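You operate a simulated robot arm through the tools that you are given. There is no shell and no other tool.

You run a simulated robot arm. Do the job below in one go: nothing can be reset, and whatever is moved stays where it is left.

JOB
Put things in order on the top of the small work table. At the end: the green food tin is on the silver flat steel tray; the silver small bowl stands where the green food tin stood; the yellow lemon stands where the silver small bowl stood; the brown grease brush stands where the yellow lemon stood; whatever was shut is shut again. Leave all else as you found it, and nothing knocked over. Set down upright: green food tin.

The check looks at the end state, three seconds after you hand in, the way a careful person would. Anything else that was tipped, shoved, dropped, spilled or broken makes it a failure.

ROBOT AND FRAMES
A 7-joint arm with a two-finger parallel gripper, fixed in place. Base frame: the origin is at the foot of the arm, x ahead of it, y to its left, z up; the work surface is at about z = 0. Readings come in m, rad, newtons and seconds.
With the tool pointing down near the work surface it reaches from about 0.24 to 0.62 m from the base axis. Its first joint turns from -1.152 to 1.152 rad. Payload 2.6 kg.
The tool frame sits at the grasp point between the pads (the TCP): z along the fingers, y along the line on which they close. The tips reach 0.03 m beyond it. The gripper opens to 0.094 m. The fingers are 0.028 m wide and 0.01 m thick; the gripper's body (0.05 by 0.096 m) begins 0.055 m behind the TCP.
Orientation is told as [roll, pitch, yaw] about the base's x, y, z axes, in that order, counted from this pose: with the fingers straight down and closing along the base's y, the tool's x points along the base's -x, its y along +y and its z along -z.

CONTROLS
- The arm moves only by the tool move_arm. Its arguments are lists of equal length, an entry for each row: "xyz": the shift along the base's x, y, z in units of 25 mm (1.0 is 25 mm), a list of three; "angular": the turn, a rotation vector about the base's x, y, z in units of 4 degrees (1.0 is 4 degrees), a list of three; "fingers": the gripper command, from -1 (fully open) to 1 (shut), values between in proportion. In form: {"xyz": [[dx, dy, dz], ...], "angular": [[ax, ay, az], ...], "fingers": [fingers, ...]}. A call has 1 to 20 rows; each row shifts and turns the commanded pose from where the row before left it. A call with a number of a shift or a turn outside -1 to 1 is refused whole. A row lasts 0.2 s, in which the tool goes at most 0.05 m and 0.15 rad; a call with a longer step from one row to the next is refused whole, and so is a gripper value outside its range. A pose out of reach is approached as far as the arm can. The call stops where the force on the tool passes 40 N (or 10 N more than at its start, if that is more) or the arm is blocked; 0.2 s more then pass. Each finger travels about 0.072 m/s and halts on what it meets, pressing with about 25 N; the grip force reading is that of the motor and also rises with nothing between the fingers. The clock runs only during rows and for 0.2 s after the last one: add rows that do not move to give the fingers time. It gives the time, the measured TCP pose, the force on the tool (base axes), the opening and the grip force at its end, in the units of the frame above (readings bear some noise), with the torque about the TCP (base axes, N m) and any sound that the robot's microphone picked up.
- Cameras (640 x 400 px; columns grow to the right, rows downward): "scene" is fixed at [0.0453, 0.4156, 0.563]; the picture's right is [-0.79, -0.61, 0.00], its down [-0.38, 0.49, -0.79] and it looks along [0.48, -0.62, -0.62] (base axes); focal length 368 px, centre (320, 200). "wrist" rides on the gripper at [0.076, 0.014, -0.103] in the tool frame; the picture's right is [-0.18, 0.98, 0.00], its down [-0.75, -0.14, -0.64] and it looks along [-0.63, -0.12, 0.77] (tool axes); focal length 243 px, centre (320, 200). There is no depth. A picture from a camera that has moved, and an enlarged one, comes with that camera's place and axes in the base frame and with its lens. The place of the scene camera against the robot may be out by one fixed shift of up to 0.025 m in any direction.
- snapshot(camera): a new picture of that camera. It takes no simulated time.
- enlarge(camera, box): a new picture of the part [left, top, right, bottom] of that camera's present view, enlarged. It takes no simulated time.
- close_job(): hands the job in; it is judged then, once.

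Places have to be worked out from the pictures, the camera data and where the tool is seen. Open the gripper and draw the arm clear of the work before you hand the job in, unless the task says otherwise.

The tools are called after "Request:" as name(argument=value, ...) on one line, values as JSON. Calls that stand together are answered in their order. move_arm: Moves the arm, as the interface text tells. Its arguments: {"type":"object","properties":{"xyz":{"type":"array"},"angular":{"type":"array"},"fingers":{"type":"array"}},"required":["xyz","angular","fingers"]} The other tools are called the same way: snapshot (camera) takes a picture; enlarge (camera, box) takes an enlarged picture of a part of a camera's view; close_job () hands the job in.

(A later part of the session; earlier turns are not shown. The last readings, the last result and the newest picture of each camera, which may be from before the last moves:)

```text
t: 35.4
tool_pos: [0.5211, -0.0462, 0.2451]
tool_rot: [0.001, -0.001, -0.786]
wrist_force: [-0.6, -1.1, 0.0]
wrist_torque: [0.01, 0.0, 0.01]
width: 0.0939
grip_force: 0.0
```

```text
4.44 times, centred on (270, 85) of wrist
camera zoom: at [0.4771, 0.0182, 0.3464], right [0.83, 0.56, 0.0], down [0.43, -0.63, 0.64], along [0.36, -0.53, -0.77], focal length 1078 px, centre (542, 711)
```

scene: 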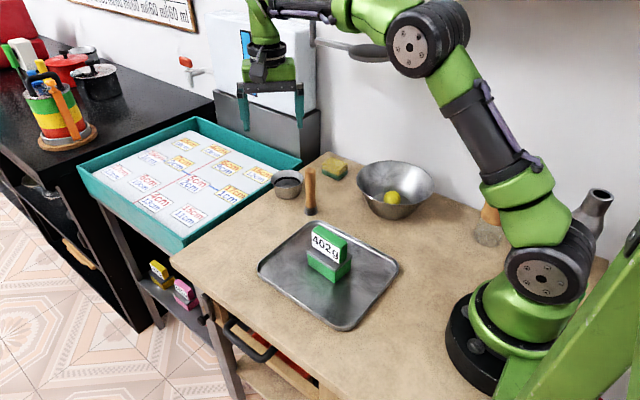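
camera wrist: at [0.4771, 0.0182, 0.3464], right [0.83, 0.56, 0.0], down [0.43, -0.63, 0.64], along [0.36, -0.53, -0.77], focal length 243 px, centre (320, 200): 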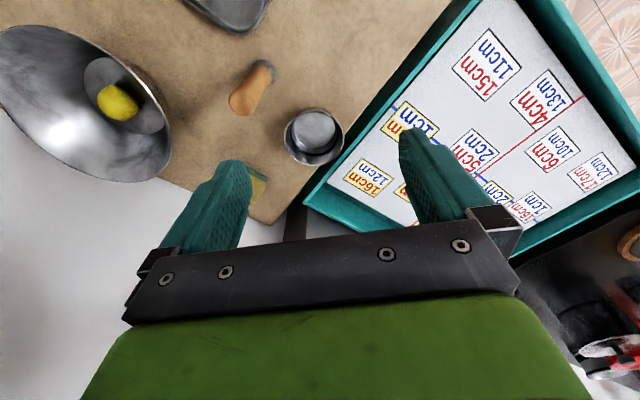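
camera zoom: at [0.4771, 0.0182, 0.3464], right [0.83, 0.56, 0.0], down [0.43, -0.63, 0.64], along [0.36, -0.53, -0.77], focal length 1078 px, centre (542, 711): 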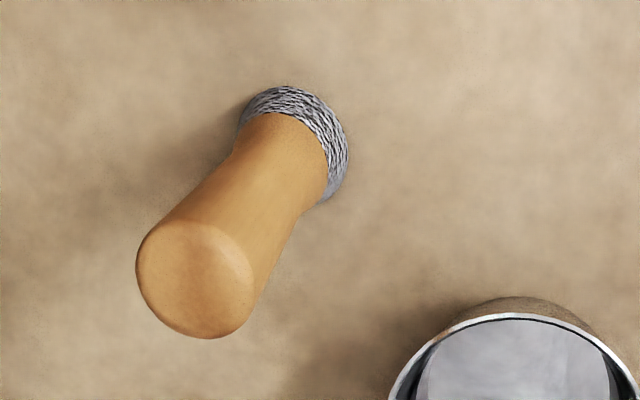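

The bowl centre comes out at about (0.553, −0.106) with an 80 mm rim. I'll use yaw −30° so the fingers stay off the teal tray's edge and the camera stays clear of the brush, and hover above it at z 0.20 first.

Request:
move_arm(xyz=[[0.319, -0.601, -0.45], [0.319, -0.601, -0.45], [0.319, -0.601, -0.45], [0.319, -0.601, -0.45], [0, 0, 0]], angular=[[0, 0, 0.94], [0, 0, 0.94], [0, 0, 0.94], [0, 0, 0.94], [0, 0, 0]], fingers=[-1, -1, -1, -1, -1])

Request:
snapshot(camera="scene")

Request:
snapshot(camera="wrist")

```text
t: 36.6
tool_pos: [0.5534, -0.1053, 0.2004]
tool_rot: [0.0, -0.001, -0.524]
wrist_force: [-0.1, 0.1, 0.3]
wrist_torque: [0.0, 0.01, 0.02]
width: 0.094
grip_force: 0.1
```

```text
taken
```

scene: 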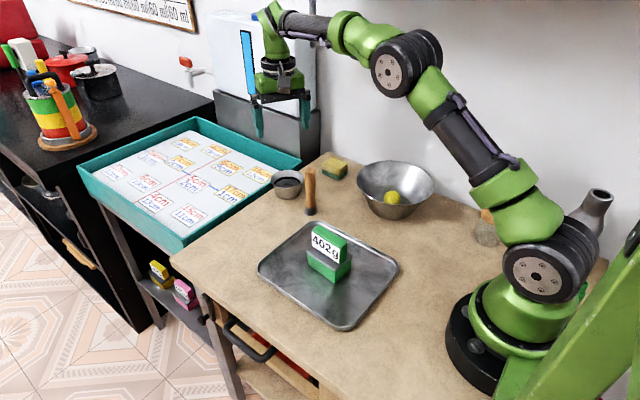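

```text
taken
camera wrist: at [0.4941, -0.0548, 0.3017], right [0.65, 0.76, 0.0], down [0.58, -0.5, 0.64], along [0.49, -0.42, -0.77], focal length 243 px, centre (320, 200)
```

wrist: 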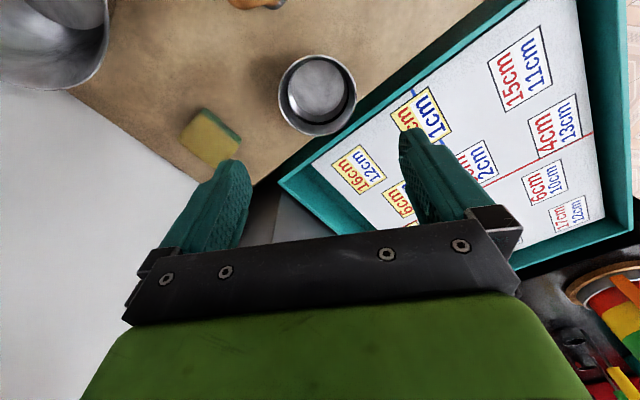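

The hand is above the bowl and clear of everything. I'll go down to z 0.10 and check centring again.

Request:
move_arm(xyz=[[0, -0.02, -0.8], [0, -0.02, -0.8], [0, 0, -0.8], [0, 0, -0.8], [0, 0, -0.8], [0, 0, 0]], angular=[[0, 0, 0], [0, 0, 0], [0, 0, 0], [0, 0, 0], [0, 0, 0], [0, 0, 0]], fingers=[-1, -1, -1, -1, -1, -1])

Request:
snapshot(camera="wrist")

Request:
enlarge(camera="scene", box=[230, 110, 350, 220])

```text
t: 38.0
tool_pos: [0.5511, -0.1056, 0.1003]
tool_rot: [0.0, 0.0, -0.523]
wrist_force: [-0.1, 0.8, 0.1]
wrist_torque: [-0.03, 0.02, 0.0]
width: 0.0938
grip_force: 0.0
```

```text
taken
camera wrist: at [0.4935, -0.0555, 0.2018], right [0.65, 0.76, 0.0], down [0.58, -0.5, 0.64], along [0.49, -0.42, -0.77], focal length 243 px, centre (320, 200)
```

wrist: 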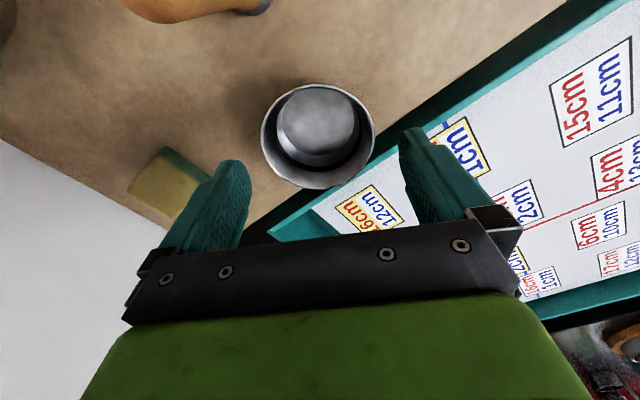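

```text
3.64 times, centred on (290, 165) of scene
camera zoom: at [0.0453, 0.4156, 0.563], right [-0.79, -0.61, 0.0], down [-0.38, 0.49, -0.79], along [0.48, -0.62, -0.62], focal length 1336 px, centre (429, 327)
```

zoom: 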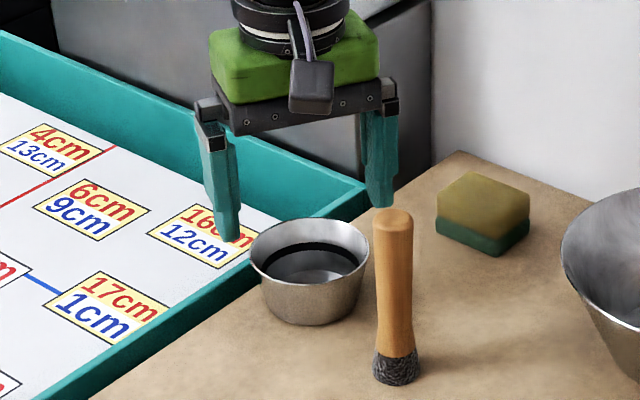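

The bowl is centred between the fingers within about 1 mm along the closing line. I'm going down to z 0.046 so the rim sits mid-pad, then closing.

Request:
move_arm(xyz=[[0.04, 0, -0.55], [0, 0, -0.55], [0, 0, -0.55], [0, 0, -0.5], [0, 0, 0]], angular=[[0, 0, 0], [0, 0, 0], [0, 0, 0], [0, 0, 0], [0, 0, 0]], fingers=[-1, -1, -1, -1, -1])

Request:
snapshot(camera="wrist")

Request:
enlarge(camera="scene", box=[230, 110, 350, 220])

```text
t: 39.2
tool_pos: [0.5536, -0.1056, 0.0446]
tool_rot: [0.0, 0.0, -0.52]
wrist_force: [-0.3, -0.9, -0.5]
wrist_torque: [-0.01, 0.01, -0.01]
width: 0.0942
grip_force: 0.1
```

```text
taken
camera wrist: at [0.4939, -0.055, 0.1475], right [0.65, 0.76, 0.0], down [0.58, -0.5, 0.64], along [0.49, -0.42, -0.77], focal length 243 px, centre (320, 200)
```

wrist: 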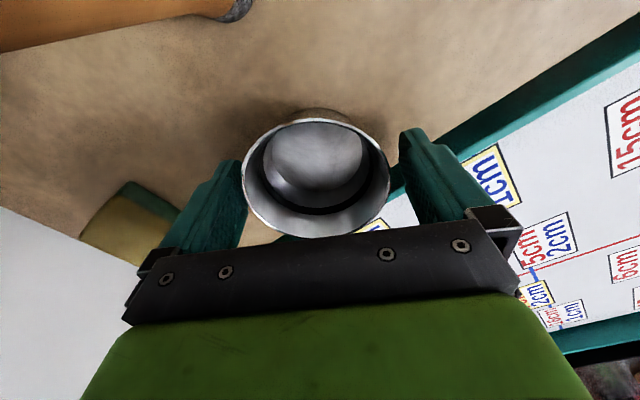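

```text
3.64 times, centred on (290, 165) of scene
camera zoom: at [0.0453, 0.4156, 0.563], right [-0.79, -0.61, 0.0], down [-0.38, 0.49, -0.79], along [0.48, -0.62, -0.62], focal length 1336 px, centre (429, 327)
```

zoom: 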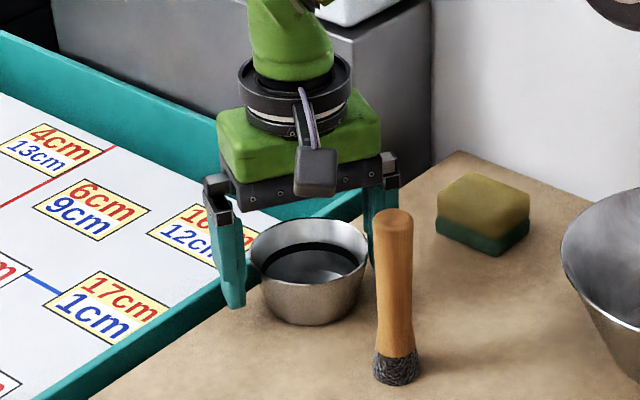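

The fingers straddle the rim evenly. Closing on it now.

Request:
move_arm(xyz=[[0, 0, 0], [0, 0, 0], [0, 0, 0], [0, 0, 0]], angular=[[0, 0, 0], [0, 0, 0], [0, 0, 0], [0, 0, 0]], fingers=[-0.7, 0, 1, 1])

Request:
snapshot(camera="wrist")

```text
t: 40.2
tool_pos: [0.5533, -0.1052, 0.0466]
tool_rot: [0.0, -0.001, -0.52]
wrist_force: [-1.1, -0.6, 9.4]
wrist_torque: [0.19, -0.16, 0.03]
width: 0.077
grip_force: 25.1
```

```text
taken
camera wrist: at [0.4941, -0.0551, 0.1485], right [0.65, 0.76, 0.0], down [0.58, -0.5, 0.64], along [0.49, -0.42, -0.77], focal length 243 px, centre (320, 200)
```

wrist: 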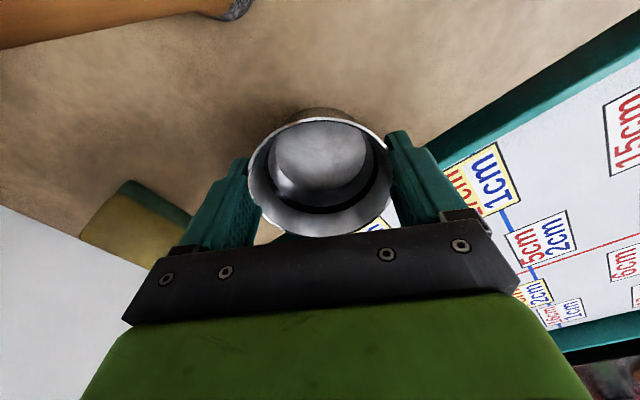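

The rim is gripped (77 mm, 25 N), with a slight upward push from the taper. I'll lift slowly a few millimetres to see whether it holds.

Request:
move_arm(xyz=[[0, 0, 0.1], [0, 0, 0.1], [0, 0, 0.1], [0, 0, 0.1], [0, 0, 0]], angular=[[0, 0, 0], [0, 0, 0], [0, 0, 0], [0, 0, 0], [0, 0, 0]], fingers=[1, 1, 1, 1, 1])

Request:
snapshot(camera="wrist")

Request:
enlarge(camera="scene", box=[230, 110, 350, 220])

```text
t: 41.4
tool_pos: [0.553, -0.1068, 0.055]
tool_rot: [0.001, 0.0, -0.524]
wrist_force: [0.4, 0.5, 0.3]
wrist_torque: [0.01, 0.0, 0.0]
width: 0.077
grip_force: 25.2
```

```text
taken
camera wrist: at [0.4944, -0.0552, 0.158], right [0.65, 0.76, 0.0], down [0.58, -0.5, 0.64], along [0.49, -0.42, -0.77], focal length 243 px, centre (320, 200)
```

wrist: 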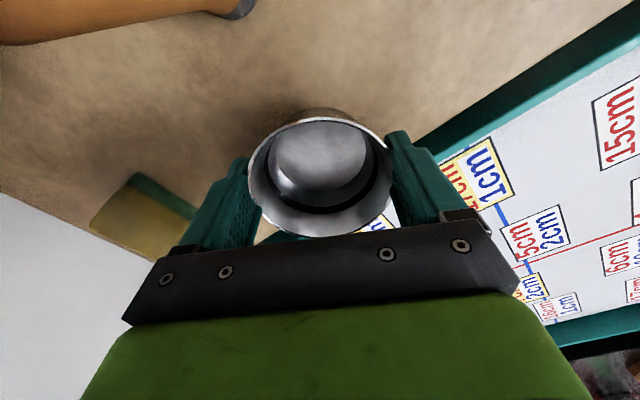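

```text
3.64 times, centred on (290, 165) of scene
camera zoom: at [0.0453, 0.4156, 0.563], right [-0.79, -0.61, 0.0], down [-0.38, 0.49, -0.79], along [0.48, -0.62, -0.62], focal length 1336 px, centre (429, 327)
```

zoom: 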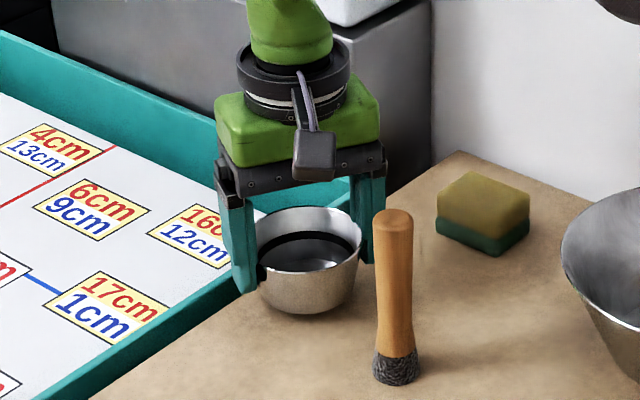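

The bowl is up with the gripper and level. I'll raise it to z 0.135 and carry it to the tin's old place at (0.519, 0.076).

Request:
move_arm(xyz=[[0, 0, 0.5], [0, 0, 0.6], [0, 0, 0.7], [0, 0, 0.7], [0, 0, 0.7], [-0.151, 0.813, 0], [-0.151, 0.813, 0], [-0.151, 0.813, 0], [-0.151, 0.813, 0], [-0.151, 0.813, 0], [-0.151, 0.813, 0], [-0.151, 0.813, 0], [-0.151, 0.813, 0], [-0.151, 0.813, 0], [0, 0, 0]], angular=[[0, 0, 0], [0, 0, 0], [0, 0, 0], [0, 0, 0], [0, 0, 0], [0, 0, 0], [0, 0, 0], [0, 0, 0], [0, 0, 0], [0, 0, 0], [0, 0, 0], [0, 0, 0], [0, 0, 0], [0, 0, 0], [0, 0, 0]], fingers=[1, 1, 1, 1, 1, 1, 1, 1, 1, 1, 1, 1, 1, 1, 1])

Request:
snapshot(camera="scene")

Request:
snapshot(camera="wrist")

```text
t: 44.6
tool_pos: [0.5198, 0.0779, 0.1363]
tool_rot: [0.0, -0.002, -0.522]
wrist_force: [0.0, 0.0, -1.0]
wrist_torque: [0.02, 0.01, -0.01]
width: 0.0766
grip_force: 24.9
```

```text
taken
```

scene: 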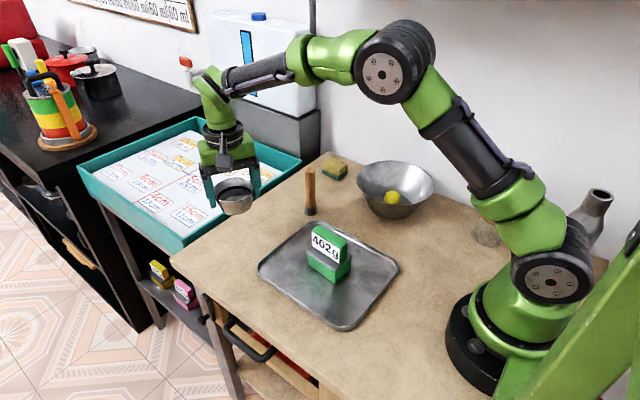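

```text
taken
camera wrist: at [0.4605, 0.1281, 0.238], right [0.65, 0.76, 0.0], down [0.58, -0.5, 0.64], along [0.49, -0.42, -0.77], focal length 243 px, centre (320, 200)
```

wrist: 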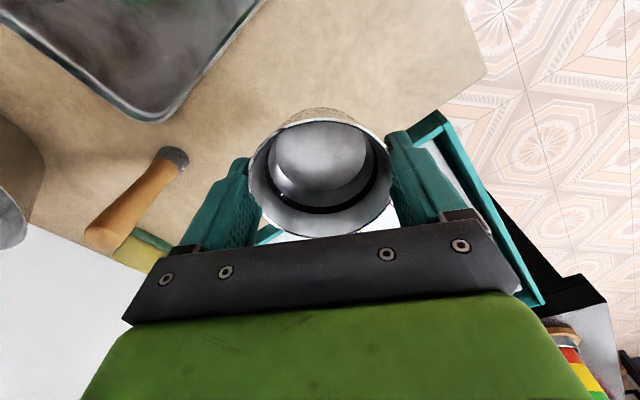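

The bowl hangs level over the tin's old place. I'll lower to z 0.054, then creep to contact.

Request:
move_arm(xyz=[[0, -0.06, -0.65], [0, 0, -0.65], [0, 0, -0.65], [0, 0, -0.65], [0, 0, -0.6], [0, 0, 0]], angular=[[0, 0, 0], [0, 0, 0], [0, 0, 0], [0, 0, 0], [0, 0, 0], [0, 0, 0]], fingers=[1, 1, 1, 1, 1, 1])

Request:
move_arm(xyz=[[0, 0, -0.07], [0, 0, -0.07], [0, 0, 0]], angular=[[0, 0, 0], [0, 0, 0], [0, 0, 0]], fingers=[1, 1, 1])

```text
t: 46.0
tool_pos: [0.521, 0.076, 0.0559]
tool_rot: [0.0, 0.0, -0.524]
wrist_force: [-0.3, 0.8, 0.0]
wrist_torque: [-0.01, -0.03, 0.01]
width: 0.0767
grip_force: 25.4
```

```text
t: 46.8
tool_pos: [0.5197, 0.0756, 0.053]
tool_rot: [0.001, 0.001, -0.522]
wrist_force: [-0.1, 0.0, -0.9]
wrist_torque: [0.0, 0.03, 0.02]
width: 0.0766
grip_force: 25.0
```

Still hanging freely at z 0.053. I'll creep down in 1.5 mm steps.

Request:
move_arm(xyz=[[0, 0, -0.06], [0, 0, -0.06], [0, 0, 0]], angular=[[0, 0, 0], [0, 0, 0], [0, 0, 0]], fingers=[1, 1, 1])

Request:
move_arm(xyz=[[0, 0, -0.06], [0, 0, 0]], angular=[[0, 0, 0], [0, 0, 0]], fingers=[1, 1])

Request:
enlarge(camera="scene", box=[180, 140, 300, 250])

```text
t: 47.6
tool_pos: [0.5204, 0.0759, 0.0506]
tool_rot: [0.0, -0.001, -0.521]
wrist_force: [-0.3, -0.2, -0.6]
wrist_torque: [0.03, 0.01, 0.04]
width: 0.0766
grip_force: 25.0
```

```text
t: 48.2
tool_pos: [0.5209, 0.0751, 0.0482]
tool_rot: [-0.001, 0.0, -0.522]
wrist_force: [-0.2, -0.3, -0.6]
wrist_torque: [-0.03, 0.01, -0.01]
width: 0.0766
grip_force: 25.0
```

```text
3.64 times, centred on (240, 195) of scene
camera zoom: at [0.0453, 0.4156, 0.563], right [-0.79, -0.61, 0.0], down [-0.38, 0.49, -0.79], along [0.48, -0.62, -0.62], focal length 1336 px, centre (611, 218)
```

zoom: 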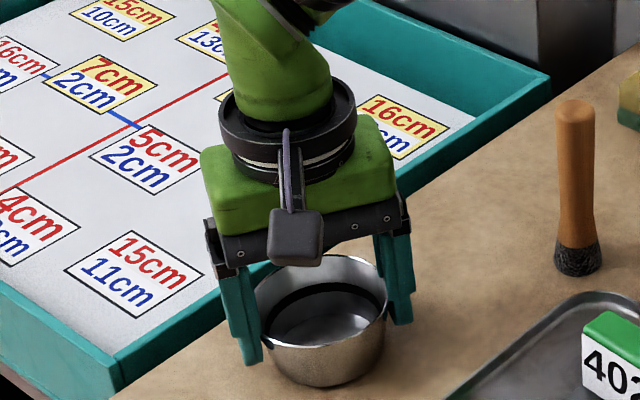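

Request:
move_arm(xyz=[[0, 0, -0.05], [0, 0, 0]], angular=[[0, 0, 0], [0, 0, 0]], fingers=[1, 1])

Request:
move_arm(xyz=[[0, 0, -0.04], [0, 0, 0]], angular=[[0, 0, 0], [0, 0, 0]], fingers=[1, 1])

```text
t: 48.8
tool_pos: [0.52, 0.0749, 0.0478]
tool_rot: [0.0, 0.0, -0.521]
wrist_force: [-0.2, -0.1, -0.3]
wrist_torque: [-0.01, 0.0, 0.01]
width: 0.0771
grip_force: 24.8
```

```text
t: 49.4
tool_pos: [0.5205, 0.0758, 0.0462]
tool_rot: [0.002, -0.001, -0.52]
wrist_force: [-2.7, -1.0, 7.2]
wrist_torque: [0.14, -0.05, 0.06]
width: 0.0764
grip_force: 25.1
```

The bowl has touched the table (7 N). I'll open gradually to full width, then lift straight up.

Request:
move_arm(xyz=[[0, 0, 0], [0, 0, 0], [0, 0, 0], [0, 0, 0], [0, 0, 0]], angular=[[0, 0, 0], [0, 0, 0], [0, 0, 0], [0, 0, 0], [0, 0, 0]], fingers=[-0.64, -0.75, -0.9, -1, -1])

Request:
snapshot(camera="wrist")

```text
t: 50.6
tool_pos: [0.5193, 0.0757, 0.0464]
tool_rot: [-0.001, 0.0, -0.523]
wrist_force: [-0.5, -0.2, 0.7]
wrist_torque: [0.0, 0.0, -0.03]
width: 0.094
grip_force: 0.1
```

```text
taken
camera wrist: at [0.4607, 0.1261, 0.148], right [0.65, 0.76, 0.0], down [0.58, -0.5, 0.64], along [0.49, -0.42, -0.77], focal length 243 px, centre (320, 200)
```

wrist: 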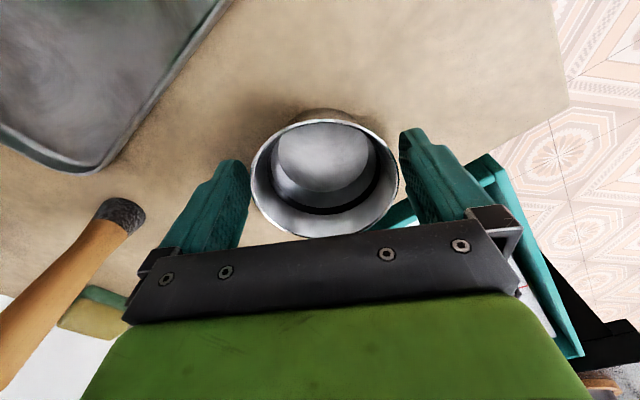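

The bowl is closer to the right finger now. I'll shift the hand about 3 mm that way to centre it before lifting, so nothing rubs.

Request:
move_arm(xyz=[[0.06, 0.104, 0], [0, 0, 0], [0, 0, 0.3], [0, 0, 0.6], [0, 0, 0.8], [0, 0, 0.8], [0, 0, 0.8], [0, 0, 0.8], [0, 0, 0.8], [0, 0, 0.8], [0, 0, 0]], angular=[[0, 0, 0], [0, 0, 0], [0, 0, 0], [0, 0, 0], [0, 0, 0], [0, 0, 0], [0, 0, 0], [0, 0, 0], [0, 0, 0], [0, 0, 0], [0, 0, 0]], fingers=[-1, -1, -1, -1, -1, -1, -1, -1, -1, -1, -1])

Request:
snapshot(camera="wrist")

Request:
snapshot(camera="scene")

```text
t: 53.0
tool_pos: [0.5206, 0.0784, 0.188]
tool_rot: [0.0, -0.001, -0.521]
wrist_force: [-0.4, 0.1, -0.1]
wrist_torque: [-0.01, 0.02, 0.04]
width: 0.0941
grip_force: 0.2
```

```text
taken
camera wrist: at [0.4619, 0.1283, 0.2908], right [0.65, 0.76, 0.0], down [0.58, -0.5, 0.64], along [0.49, -0.42, -0.77], focal length 243 px, centre (320, 200)
```

wrist: 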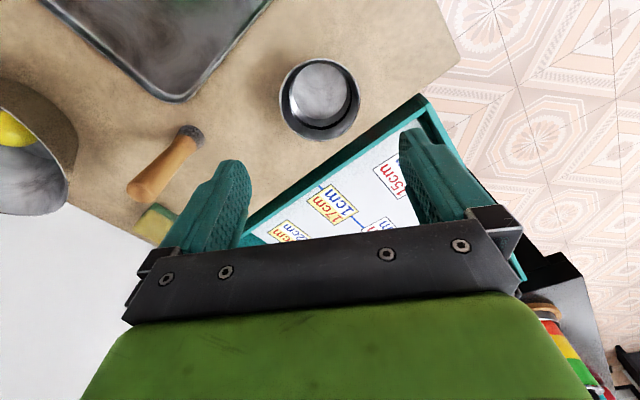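

```text
taken
```

scene: 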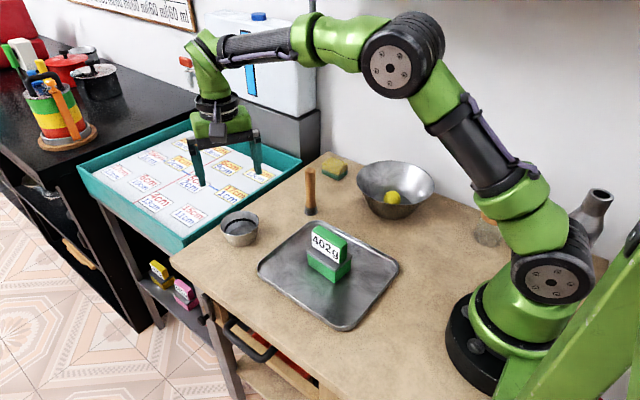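

The small bowl stands at about (0.521, 0.076), where the tin was. Now the lemon: I'll raise, turn to yaw −90° and move toward the big bowl for a check view.

Request:
move_arm(xyz=[[-0.2, -0.2, 0.5], [-0.4, -0.3, 0.5], [-0.507, -0.369, 0.4], [-0.507, -0.369, 0.3], [-0.507, -0.369, 0.2], [-0.507, -0.369, 0.2], [-0.507, -0.369, 0.2], [-0.507, -0.369, 0.2], [-0.507, -0.369, 0.2], [-0.507, -0.369, 0.2], [-0.507, -0.369, 0.2], [-0.507, -0.369, 0.2], [-0.507, -0.369, 0], [-0.507, -0.369, 0], [-0.507, -0.369, 0]], angular=[[0, 0, -1], [0, 0, -1], [0, 0, -1], [0, 0, -1], [0, 0, -1], [0, 0, -1], [0, 0, -1], [0, 0, -1], [0, 0, -1], [0, 0, -1], [0, 0, -1], [0, 0, -1], [0, 0, -1], [0, 0, -1], [0, 0, -1]], fingers=[-1, -1, -1, -1, -1, -1, -1, -1, -1, -1, -1, -1, -1, -1, -1])

Request:
snapshot(camera="scene")

Request:
snapshot(camera="wrist")

```text
t: 56.2
tool_pos: [0.3414, -0.0541, 0.2708]
tool_rot: [0.001, 0.0, -1.571]
wrist_force: [0.0, 0.5, -0.4]
wrist_torque: [0.0, -0.04, 0.02]
width: 0.094
grip_force: 0.0
```

```text
taken
```

scene: 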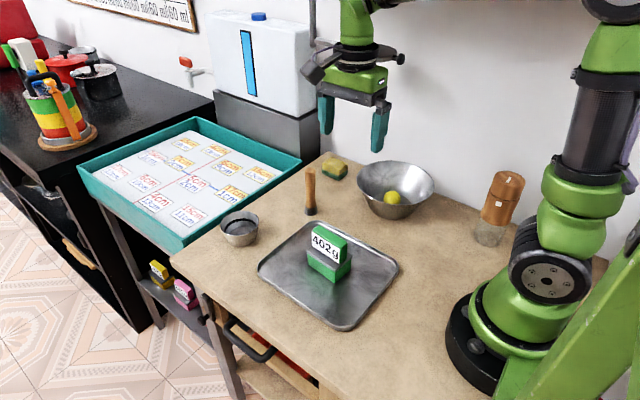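

```text
taken
camera wrist: at [0.355, 0.0217, 0.3731], right [0.98, -0.18, 0.0], down [-0.14, -0.75, 0.64], along [-0.12, -0.63, -0.77], focal length 243 px, centre (320, 200)
```

wrist: 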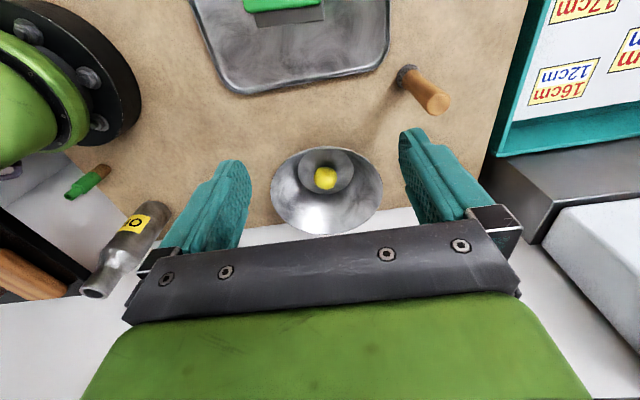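

Good line of sight into the big bowl from a second position. I'll enlarge it to re-measure the bowl and lemon.

Request:
enlarge(camera="wrist", box=[260, 135, 400, 240])

Request:
enlarge(camera="scene", box=[350, 150, 440, 230])

```text
3.81 times, centred on (330, 188) of wrist
camera zoom: at [0.355, 0.0217, 0.3731], right [0.98, -0.18, 0.0], down [-0.14, -0.75, 0.64], along [-0.12, -0.63, -0.77], focal length 924 px, centre (282, 248)
```

zoom: 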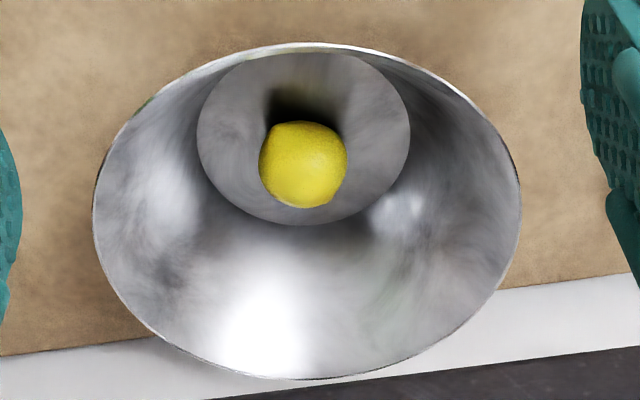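

```text
5.00 times, centred on (395, 190) of scene
camera zoom: at [0.0453, 0.4156, 0.563], right [-0.79, -0.61, 0.0], down [-0.38, 0.49, -0.79], along [0.48, -0.62, -0.62], focal length 1838 px, centre (-55, 250)
```

zoom: 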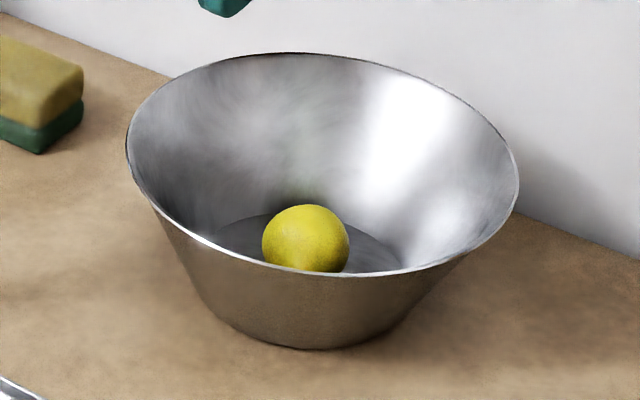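

The lemon is at about (0.319, −0.217), 40 mm wide, on the bowl's floor. I'll lean the tool 20°, set the opening to about 65 mm, and move to a point 13 cm back along the slanted approach line.

Request:
move_arm(xyz=[[-0.131, -0.645, -0.5], [-0.131, -0.645, -0.5], [-0.131, -0.645, -0.7], [-0.131, -0.645, -0.7], [-0.131, -0.645, -0.7], [-0.131, -0.645, -0.65], [-0.131, -0.645, -0.65], [0, 0, 0]], angular=[[-1, 0, 0], [-1, 0, 0], [-1, 0, 0], [-1, 0, 0], [-1, 0, 0], [0, 0, 0], [0, 0, 0], [0, 0, 0]], fingers=[-0.8, -0.6, -0.38, -0.38, -0.38, -0.38, -0.38, -0.38])

Request:
snapshot(camera="wrist")

Request:
snapshot(camera="scene")

```text
t: 58.0
tool_pos: [0.3177, -0.1677, 0.1611]
tool_rot: [0.0, -0.35, -1.57]
wrist_force: [-0.1, -0.3, -0.6]
wrist_torque: [0.04, 0.03, -0.02]
width: 0.0649
grip_force: 0.0
```

```text
taken
camera wrist: at [0.3322, -0.0602, 0.2312], right [0.98, -0.17, 0.06], down [-0.14, -0.49, 0.86], along [-0.12, -0.86, -0.5], focal length 243 px, centre (320, 200)
```

wrist: 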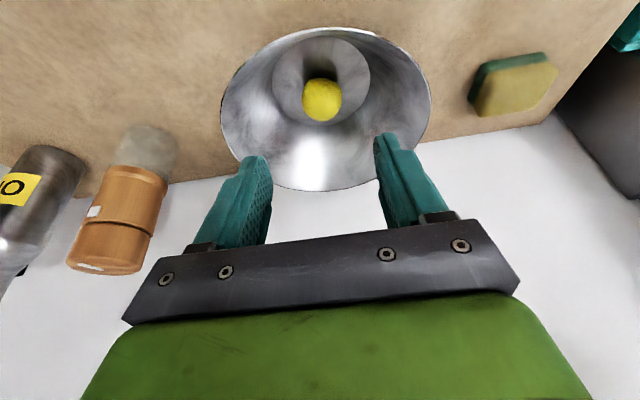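

```text
taken
```

scene: 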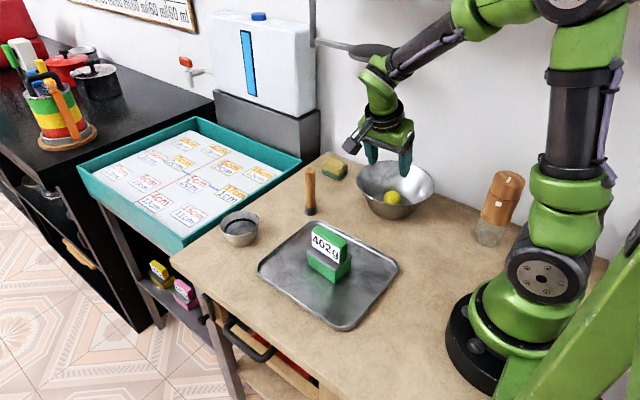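

The lemon is centred between the fingers, and the hand is well clear of the knob. I'll descend along the slanted axis part way, to z 0.076.

Request:
move_arm(xyz=[[0.03, -0.25, -0.68], [0, -0.25, -0.68], [0, -0.25, -0.68], [0, -0.25, -0.68], [0, -0.25, -0.68], [0, 0, 0]], angular=[[0, 0, 0], [0, 0, 0], [0, 0, 0], [0, 0, 0], [0, 0, 0], [0, 0, 0]], fingers=[-0.38, -0.38, -0.38, -0.38, -0.38, -0.38])

Request:
snapshot(camera="wrist")

Request:
snapshot(camera="scene")

```text
t: 59.4
tool_pos: [0.3182, -0.1973, 0.0756]
tool_rot: [0.001, -0.349, -1.573]
wrist_force: [-0.8, -0.8, 0.6]
wrist_torque: [0.01, -0.04, 0.01]
width: 0.065
grip_force: 0.0
```

```text
taken
camera wrist: at [0.3329, -0.0906, 0.1458], right [0.98, -0.17, 0.06], down [-0.14, -0.49, 0.86], along [-0.12, -0.86, -0.5], focal length 243 px, centre (320, 200)
```

wrist: 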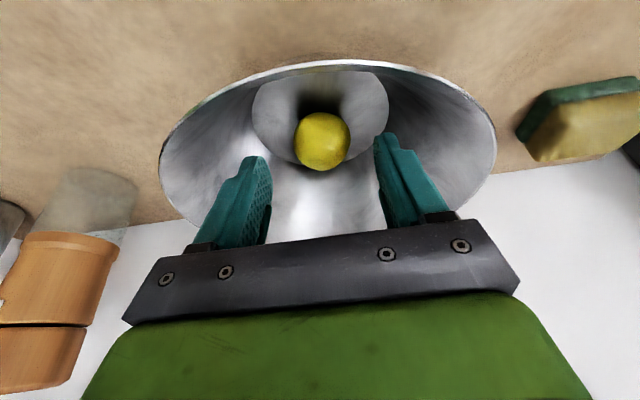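

```text
taken
```

scene: 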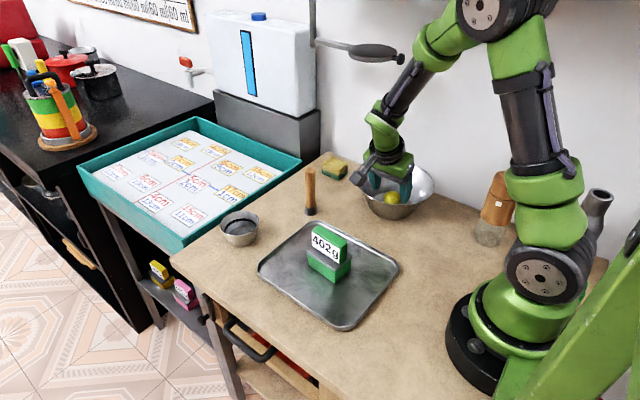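

The lemon is still centred at about (0.3195, −0.218). I'll go the last stretch so the tips bracket its equator about 9 mm above the table.

Request:
move_arm(xyz=[[0.04, -0.19, -0.45], [0, -0.19, -0.45], [0, -0.2, -0.44], [0, 0, 0]], angular=[[0, 0, 0], [0, 0, 0], [0, 0, 0], [0, 0, 0]], fingers=[-0.38, -0.38, -0.38, -0.38])

Request:
snapshot(camera="wrist")

Request:
enlarge(camera="scene", box=[330, 80, 450, 230])

```text
t: 60.4
tool_pos: [0.3194, -0.2116, 0.0431]
tool_rot: [0.0, -0.35, -1.571]
wrist_force: [-0.4, 0.2, -0.3]
wrist_torque: [-0.02, -0.02, -0.03]
width: 0.0651
grip_force: 0.0
```

```text
taken
camera wrist: at [0.3338, -0.1057, 0.1128], right [0.98, -0.17, 0.06], down [-0.14, -0.49, 0.86], along [-0.12, -0.86, -0.5], focal length 243 px, centre (320, 200)
```

wrist: 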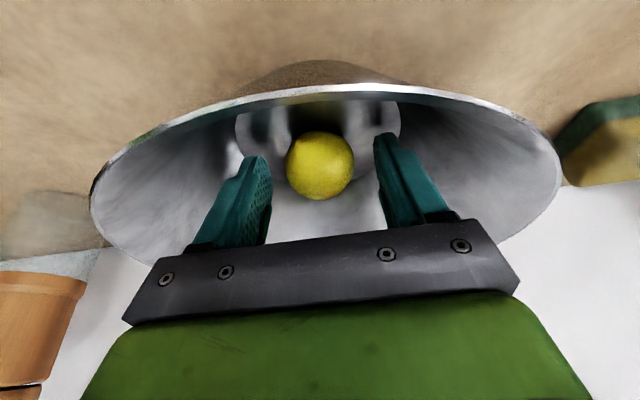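

```text
2.67 times, centred on (390, 155) of scene
camera zoom: at [0.0453, 0.4156, 0.563], right [-0.79, -0.61, 0.0], down [-0.38, 0.49, -0.79], along [0.48, -0.62, -0.62], focal length 980 px, centre (133, 320)
```

zoom: 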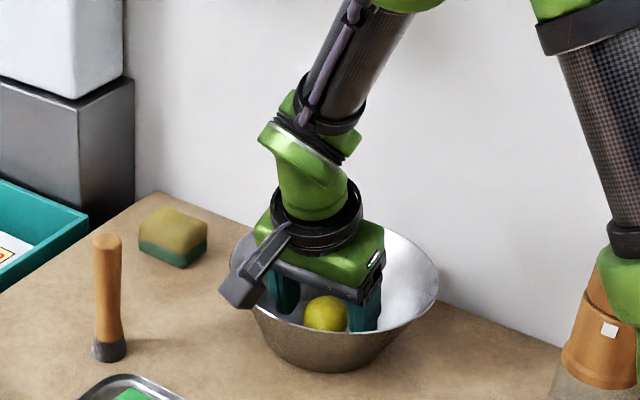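

The lemon is bracketed by both fingers with no contact forces. Closing on it.

Request:
move_arm(xyz=[[0, 0, 0], [0, 0, 0], [0, 0, 0], [0, 0, 0], [0, 0, 0]], angular=[[0, 0, 0], [0, 0, 0], [0, 0, 0], [0, 0, 0], [0, 0, 0]], fingers=[-0.1, 0.1, 0.5, 1, 1])

Request:
snapshot(camera="wrist")

```text
t: 61.6
tool_pos: [0.3188, -0.2122, 0.0424]
tool_rot: [0.001, -0.349, -1.569]
wrist_force: [0.4, -0.2, 0.1]
wrist_torque: [0.04, 0.02, -0.03]
width: 0.0404
grip_force: 25.0
```

```text
taken
camera wrist: at [0.3337, -0.1055, 0.113], right [0.98, -0.17, 0.06], down [-0.14, -0.49, 0.86], along [-0.12, -0.86, -0.5], focal length 243 px, centre (320, 200)
```

wrist: 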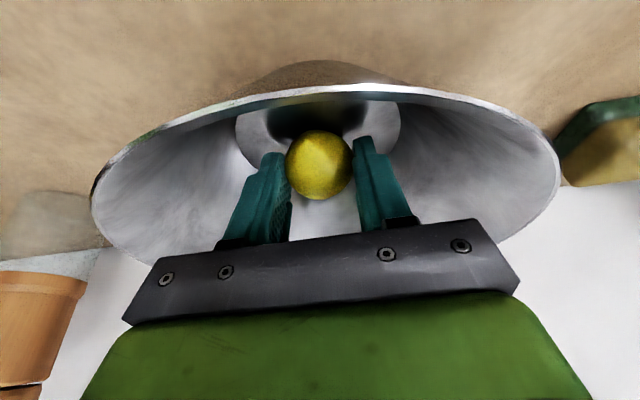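

Gripped at 40.4 mm, right at its widest. I'll back out along the slanted axis slowly at first, watching for slip.

Request:
move_arm(xyz=[[0, 0.07, 0.2], [0, 0.07, 0.2], [0, 0.14, 0.38], [0, 0.14, 0.38], [0, 0, 0]], angular=[[0, 0, 0], [0, 0, 0], [0, 0, 0], [0, 0, 0], [0, 0, 0]], fingers=[1, 1, 1, 1, 1])

Request:
snapshot(camera="wrist")

Request:
enlarge(camera="scene", box=[330, 80, 450, 230])

```text
t: 62.8
tool_pos: [0.3194, -0.2015, 0.0711]
tool_rot: [0.001, -0.349, -1.57]
wrist_force: [0.0, -0.3, -0.2]
wrist_torque: [-0.03, 0.02, -0.01]
width: 0.04
grip_force: 24.7
```

```text
taken
camera wrist: at [0.3336, -0.0953, 0.1416], right [0.98, -0.17, 0.06], down [-0.14, -0.49, 0.86], along [-0.12, -0.86, -0.5], focal length 243 px, centre (320, 200)
```

wrist: 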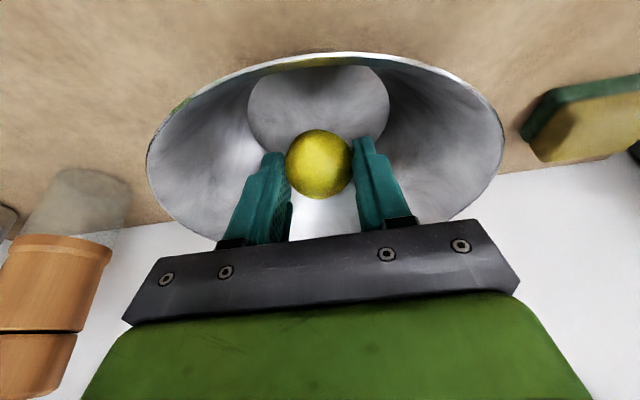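

```text
2.67 times, centred on (390, 155) of scene
camera zoom: at [0.0453, 0.4156, 0.563], right [-0.79, -0.61, 0.0], down [-0.38, 0.49, -0.79], along [0.48, -0.62, -0.62], focal length 980 px, centre (133, 320)
```

zoom: 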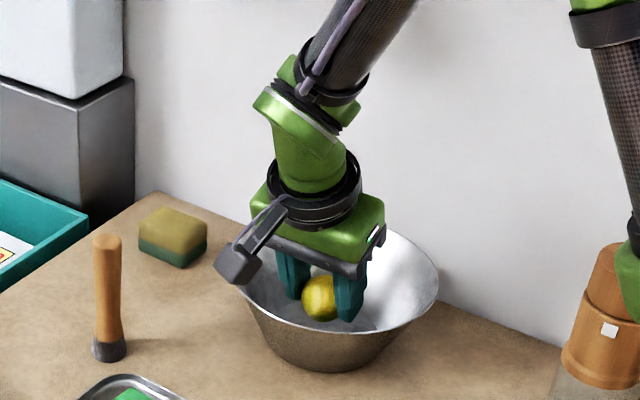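

The lemon is held firmly. I'll back out to z 0.20, swing toward +y away from the disc, then across to x 0.553.

Request:
move_arm(xyz=[[0, 0.3, 0.86], [0, 0.3, 0.86], [0, 0.3, 0.86], [0, 0.3, 0.86], [0, 0.3, 0.86], [0, 0.3, 0.86], [0, 0.75, 0.1], [0, 0.75, 0.1], [0, 0.75, 0.1], [0, 0.75, 0.1], [0.935, 0, 0], [0.935, 0, 0], [0.935, 0, 0], [0.935, 0, 0], [0.935, 0, 0], [0.935, 0, 0], [0.935, 0, 0], [0.935, 0, 0], [0.935, 0, 0], [0.935, 0, 0]], angular=[[0, 0, 0], [0, 0, 0], [0, 0, 0], [0, 0, 0], [0, 0, 0], [0, 0, 0], [0, 0, 0], [0, 0, 0], [0, 0, 0], [0, 0, 0], [0, 0, 0], [0, 0, 0], [0, 0, 0], [0, 0, 0], [0, 0, 0], [0, 0, 0], [0, 0, 0], [0, 0, 0], [0, 0, 0], [0, 0, 0]], fingers=[1, 1, 1, 1, 1, 1, 1, 1, 1, 1, 1, 1, 1, 1, 1, 1, 1, 1, 1, 1])

Request:
snapshot(camera="scene")

Request:
snapshot(camera="wrist")

```text
t: 67.0
tool_pos: [0.5528, -0.08, 0.2108]
tool_rot: [-0.002, -0.349, -1.569]
wrist_force: [0.1, -0.2, -1.2]
wrist_torque: [-0.02, -0.02, 0.02]
width: 0.0398
grip_force: 25.0
```

```text
taken
```

scene: 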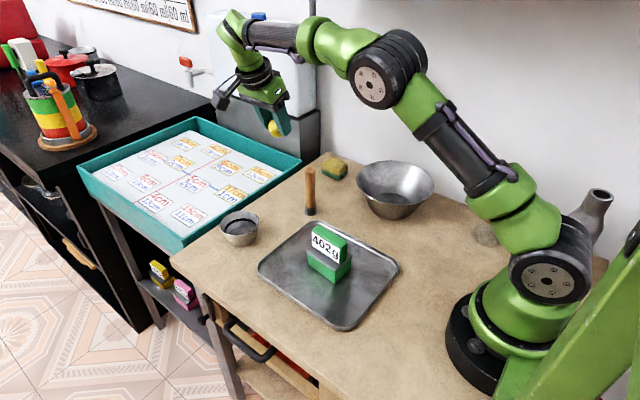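

```text
taken
camera wrist: at [0.5672, 0.0254, 0.2805], right [0.98, -0.17, 0.06], down [-0.14, -0.49, 0.86], along [-0.12, -0.86, -0.51], focal length 243 px, centre (320, 200)
```

wrist: 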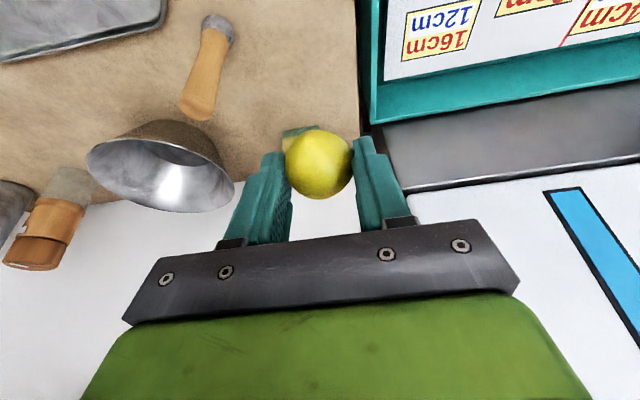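

The lemon is still in the same attitude in the grip. I'll descend over the small bowl's old place, stopping about 8 mm above contact.

Request:
move_arm(xyz=[[0, -0.1, -0.82], [0, -0.1, -0.82], [0, -0.1, -0.82], [0, -0.1, -0.82], [0, -0.1, -0.82], [0, -0.1, -0.82], [0, -0.1, -0.82], [0, -0.1, -0.82], [0, 0, 0]], angular=[[0, 0, 0], [0, 0, 0], [0, 0, 0], [0, 0, 0], [0, 0, 0], [0, 0, 0], [0, 0, 0], [0, 0, 0], [0, 0, 0]], fingers=[1, 1, 1, 1, 1, 1, 1, 1, 1])

Request:
snapshot(camera="wrist")

Request:
enlarge(camera="scene", box=[230, 100, 350, 220])

```text
t: 69.0
tool_pos: [0.5538, -0.1027, 0.0462]
tool_rot: [0.0, -0.35, -1.569]
wrist_force: [0.4, -0.3, -0.7]
wrist_torque: [-0.01, 0.02, 0.01]
width: 0.0399
grip_force: 24.8
```

```text
taken
camera wrist: at [0.5674, 0.0049, 0.1163], right [0.98, -0.17, 0.06], down [-0.14, -0.49, 0.86], along [-0.12, -0.86, -0.5], focal length 243 px, centre (320, 200)
```

wrist: 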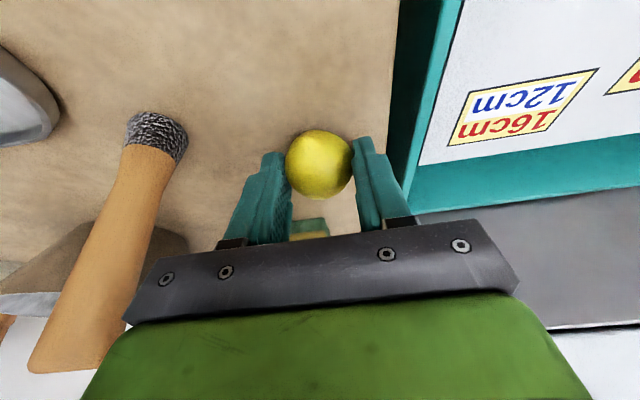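

```text
3.33 times, centred on (290, 160) of scene
camera zoom: at [0.0453, 0.4156, 0.563], right [-0.79, -0.61, 0.0], down [-0.38, 0.49, -0.79], along [0.48, -0.62, -0.62], focal length 1225 px, centre (420, 333)
```

zoom: 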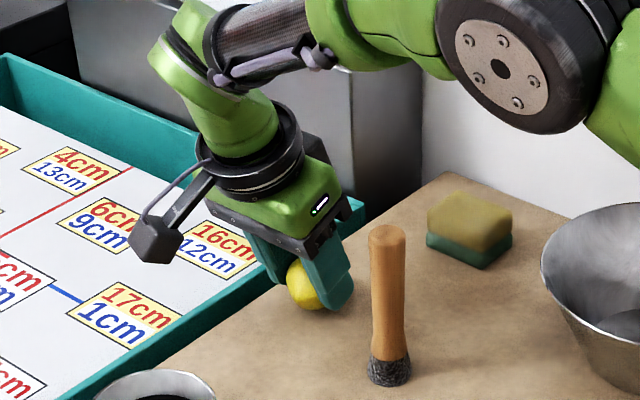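

The lemon is over (0.5535, −0.106), the right spot. Creeping down now to find contact.

Request:
move_arm(xyz=[[0, 0, -0.08], [0, 0, -0.08], [0, 0, -0.04], [0, 0, 0]], angular=[[0, 0, 0], [0, 0, 0], [0, 0, 0], [0, 0, 0]], fingers=[1, 1, 1, 1])

Request:
move_arm(xyz=[[0, 0, -0.04], [0, 0, 0]], angular=[[0, 0, 0], [0, 0, 0]], fingers=[1, 1])

Request:
enlarge(camera="scene", box=[270, 150, 330, 220])

```text
t: 70.0
tool_pos: [0.5526, -0.102, 0.0411]
tool_rot: [-0.001, -0.349, -1.569]
wrist_force: [0.5, -0.3, -0.7]
wrist_torque: [-0.04, 0.0, 0.05]
width: 0.0396
grip_force: 25.1
```

```text
t: 70.6
tool_pos: [0.5533, -0.1008, 0.0411]
tool_rot: [0.0, -0.35, -1.569]
wrist_force: [0.9, -0.4, -0.9]
wrist_torque: [0.0, -0.02, 0.03]
width: 0.0398
grip_force: 24.7
```

```text
5.71 times, centred on (300, 185) of scene
camera zoom: at [0.0453, 0.4156, 0.563], right [-0.79, -0.61, 0.0], down [-0.38, 0.49, -0.79], along [0.48, -0.62, -0.62], focal length 2100 px, centre (434, 286)
```

zoom: 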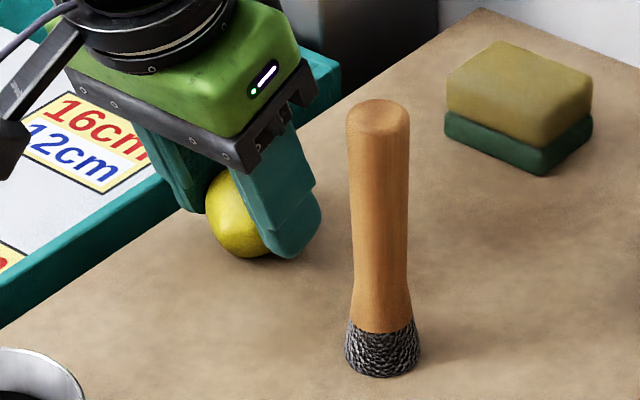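

Request:
move_arm(xyz=[[0, 0, -0.04], [0, 0, 0]], angular=[[0, 0, 0], [0, 0, 0]], fingers=[1, 1])

Request:
move_arm(xyz=[[0, 0, -0.03], [0, 0, 0]], angular=[[0, 0, 0], [0, 0, 0]], fingers=[1, 1])

```text
t: 71.2
tool_pos: [0.553, -0.1022, 0.04]
tool_rot: [0.001, -0.349, -1.569]
wrist_force: [0.4, 0.1, 0.0]
wrist_torque: [-0.01, 0.01, 0.04]
width: 0.0401
grip_force: 25.0
```

```text
t: 71.8
tool_pos: [0.5535, -0.1014, 0.0384]
tool_rot: [0.0, -0.349, -1.569]
wrist_force: [-1.7, 0.5, 3.1]
wrist_torque: [-0.03, 0.05, -0.05]
width: 0.0401
grip_force: 25.2
```

Light contact (3 N) at z 0.0384. I'll open slowly and look before moving.

Request:
move_arm(xyz=[[0, 0, 0], [0, 0, 0], [0, 0, 0], [0, 0, 0], [0, 0, 0], [0, 0, 0]], angular=[[0, 0, 0], [0, 0, 0], [0, 0, 0], [0, 0, 0], [0, 0, 0], [0, 0, 0]], fingers=[0.14, 0.1, 0.0, -0.15, -0.35, -0.4])

Request:
snapshot(camera="wrist")

```text
t: 73.2
tool_pos: [0.552, -0.1032, 0.0389]
tool_rot: [-0.001, -0.349, -1.57]
wrist_force: [0.4, 0.2, 0.1]
wrist_torque: [0.0, 0.04, 0.01]
width: 0.0656
grip_force: 0.1
```

```text
taken
camera wrist: at [0.5675, 0.0055, 0.1085], right [0.98, -0.17, 0.06], down [-0.14, -0.49, 0.86], along [-0.12, -0.86, -0.5], focal length 243 px, centre (320, 200)
```

wrist: 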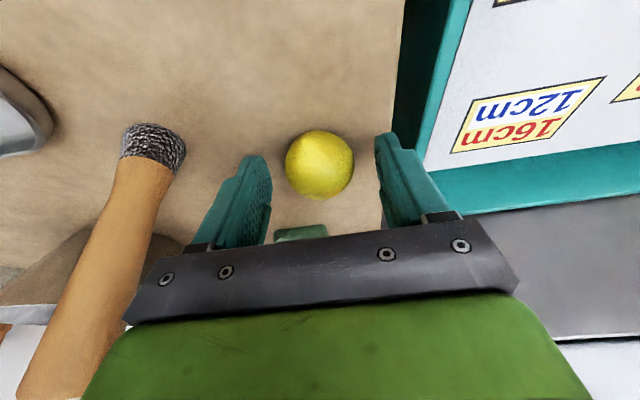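

The lemon rests in place between the opened fingers. I'll back away along the slanted axis and look again.

Request:
move_arm(xyz=[[0, 0.07, 0.2], [0, 0.14, 0.4], [0, 0.25, 0.7], [0, 0.3, 0.82], [0, 0.3, 0.82], [0, 0.3, 0.82], [0, 0.3, 0.82], [0, 0, 0]], angular=[[0, 0, 0], [0, 0, 0], [0, 0, 0], [0, 0, 0], [0, 0, 0], [0, 0, 0], [0, 0, 0], [0, 0, 0]], fingers=[-0.4, -0.4, -0.4, -0.4, -0.4, -0.4, -0.4, -0.4])

Request:
snapshot(camera="wrist")

Request:
snapshot(camera="scene")

```text
t: 75.0
tool_pos: [0.5533, -0.0598, 0.1531]
tool_rot: [0.0, -0.348, -1.569]
wrist_force: [-0.4, -0.3, -0.1]
wrist_torque: [0.01, -0.02, 0.0]
width: 0.066
grip_force: 0.1
```

```text
taken
camera wrist: at [0.5679, 0.0461, 0.2233], right [0.98, -0.17, 0.06], down [-0.14, -0.49, 0.86], along [-0.12, -0.86, -0.5], focal length 243 px, centre (320, 200)
```

wrist: 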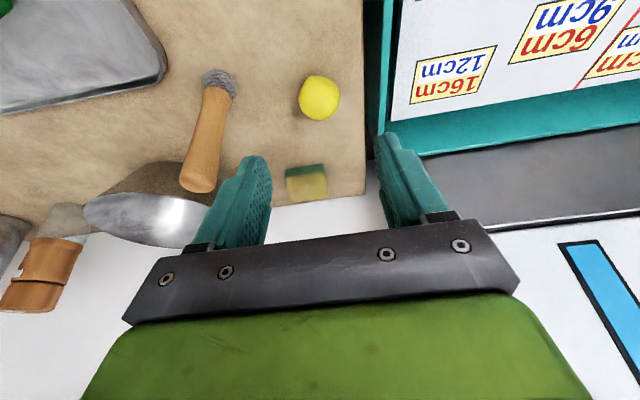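

```text
taken
```

scene: 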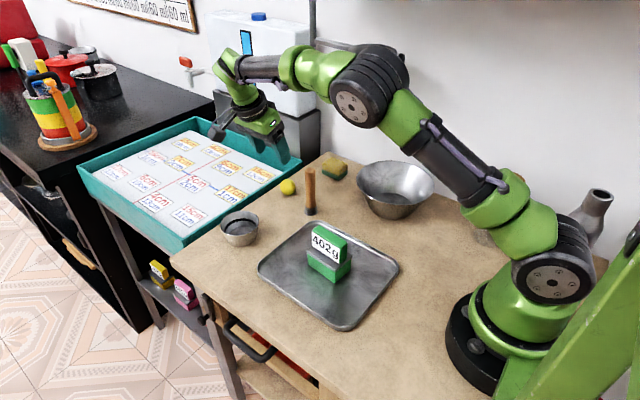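

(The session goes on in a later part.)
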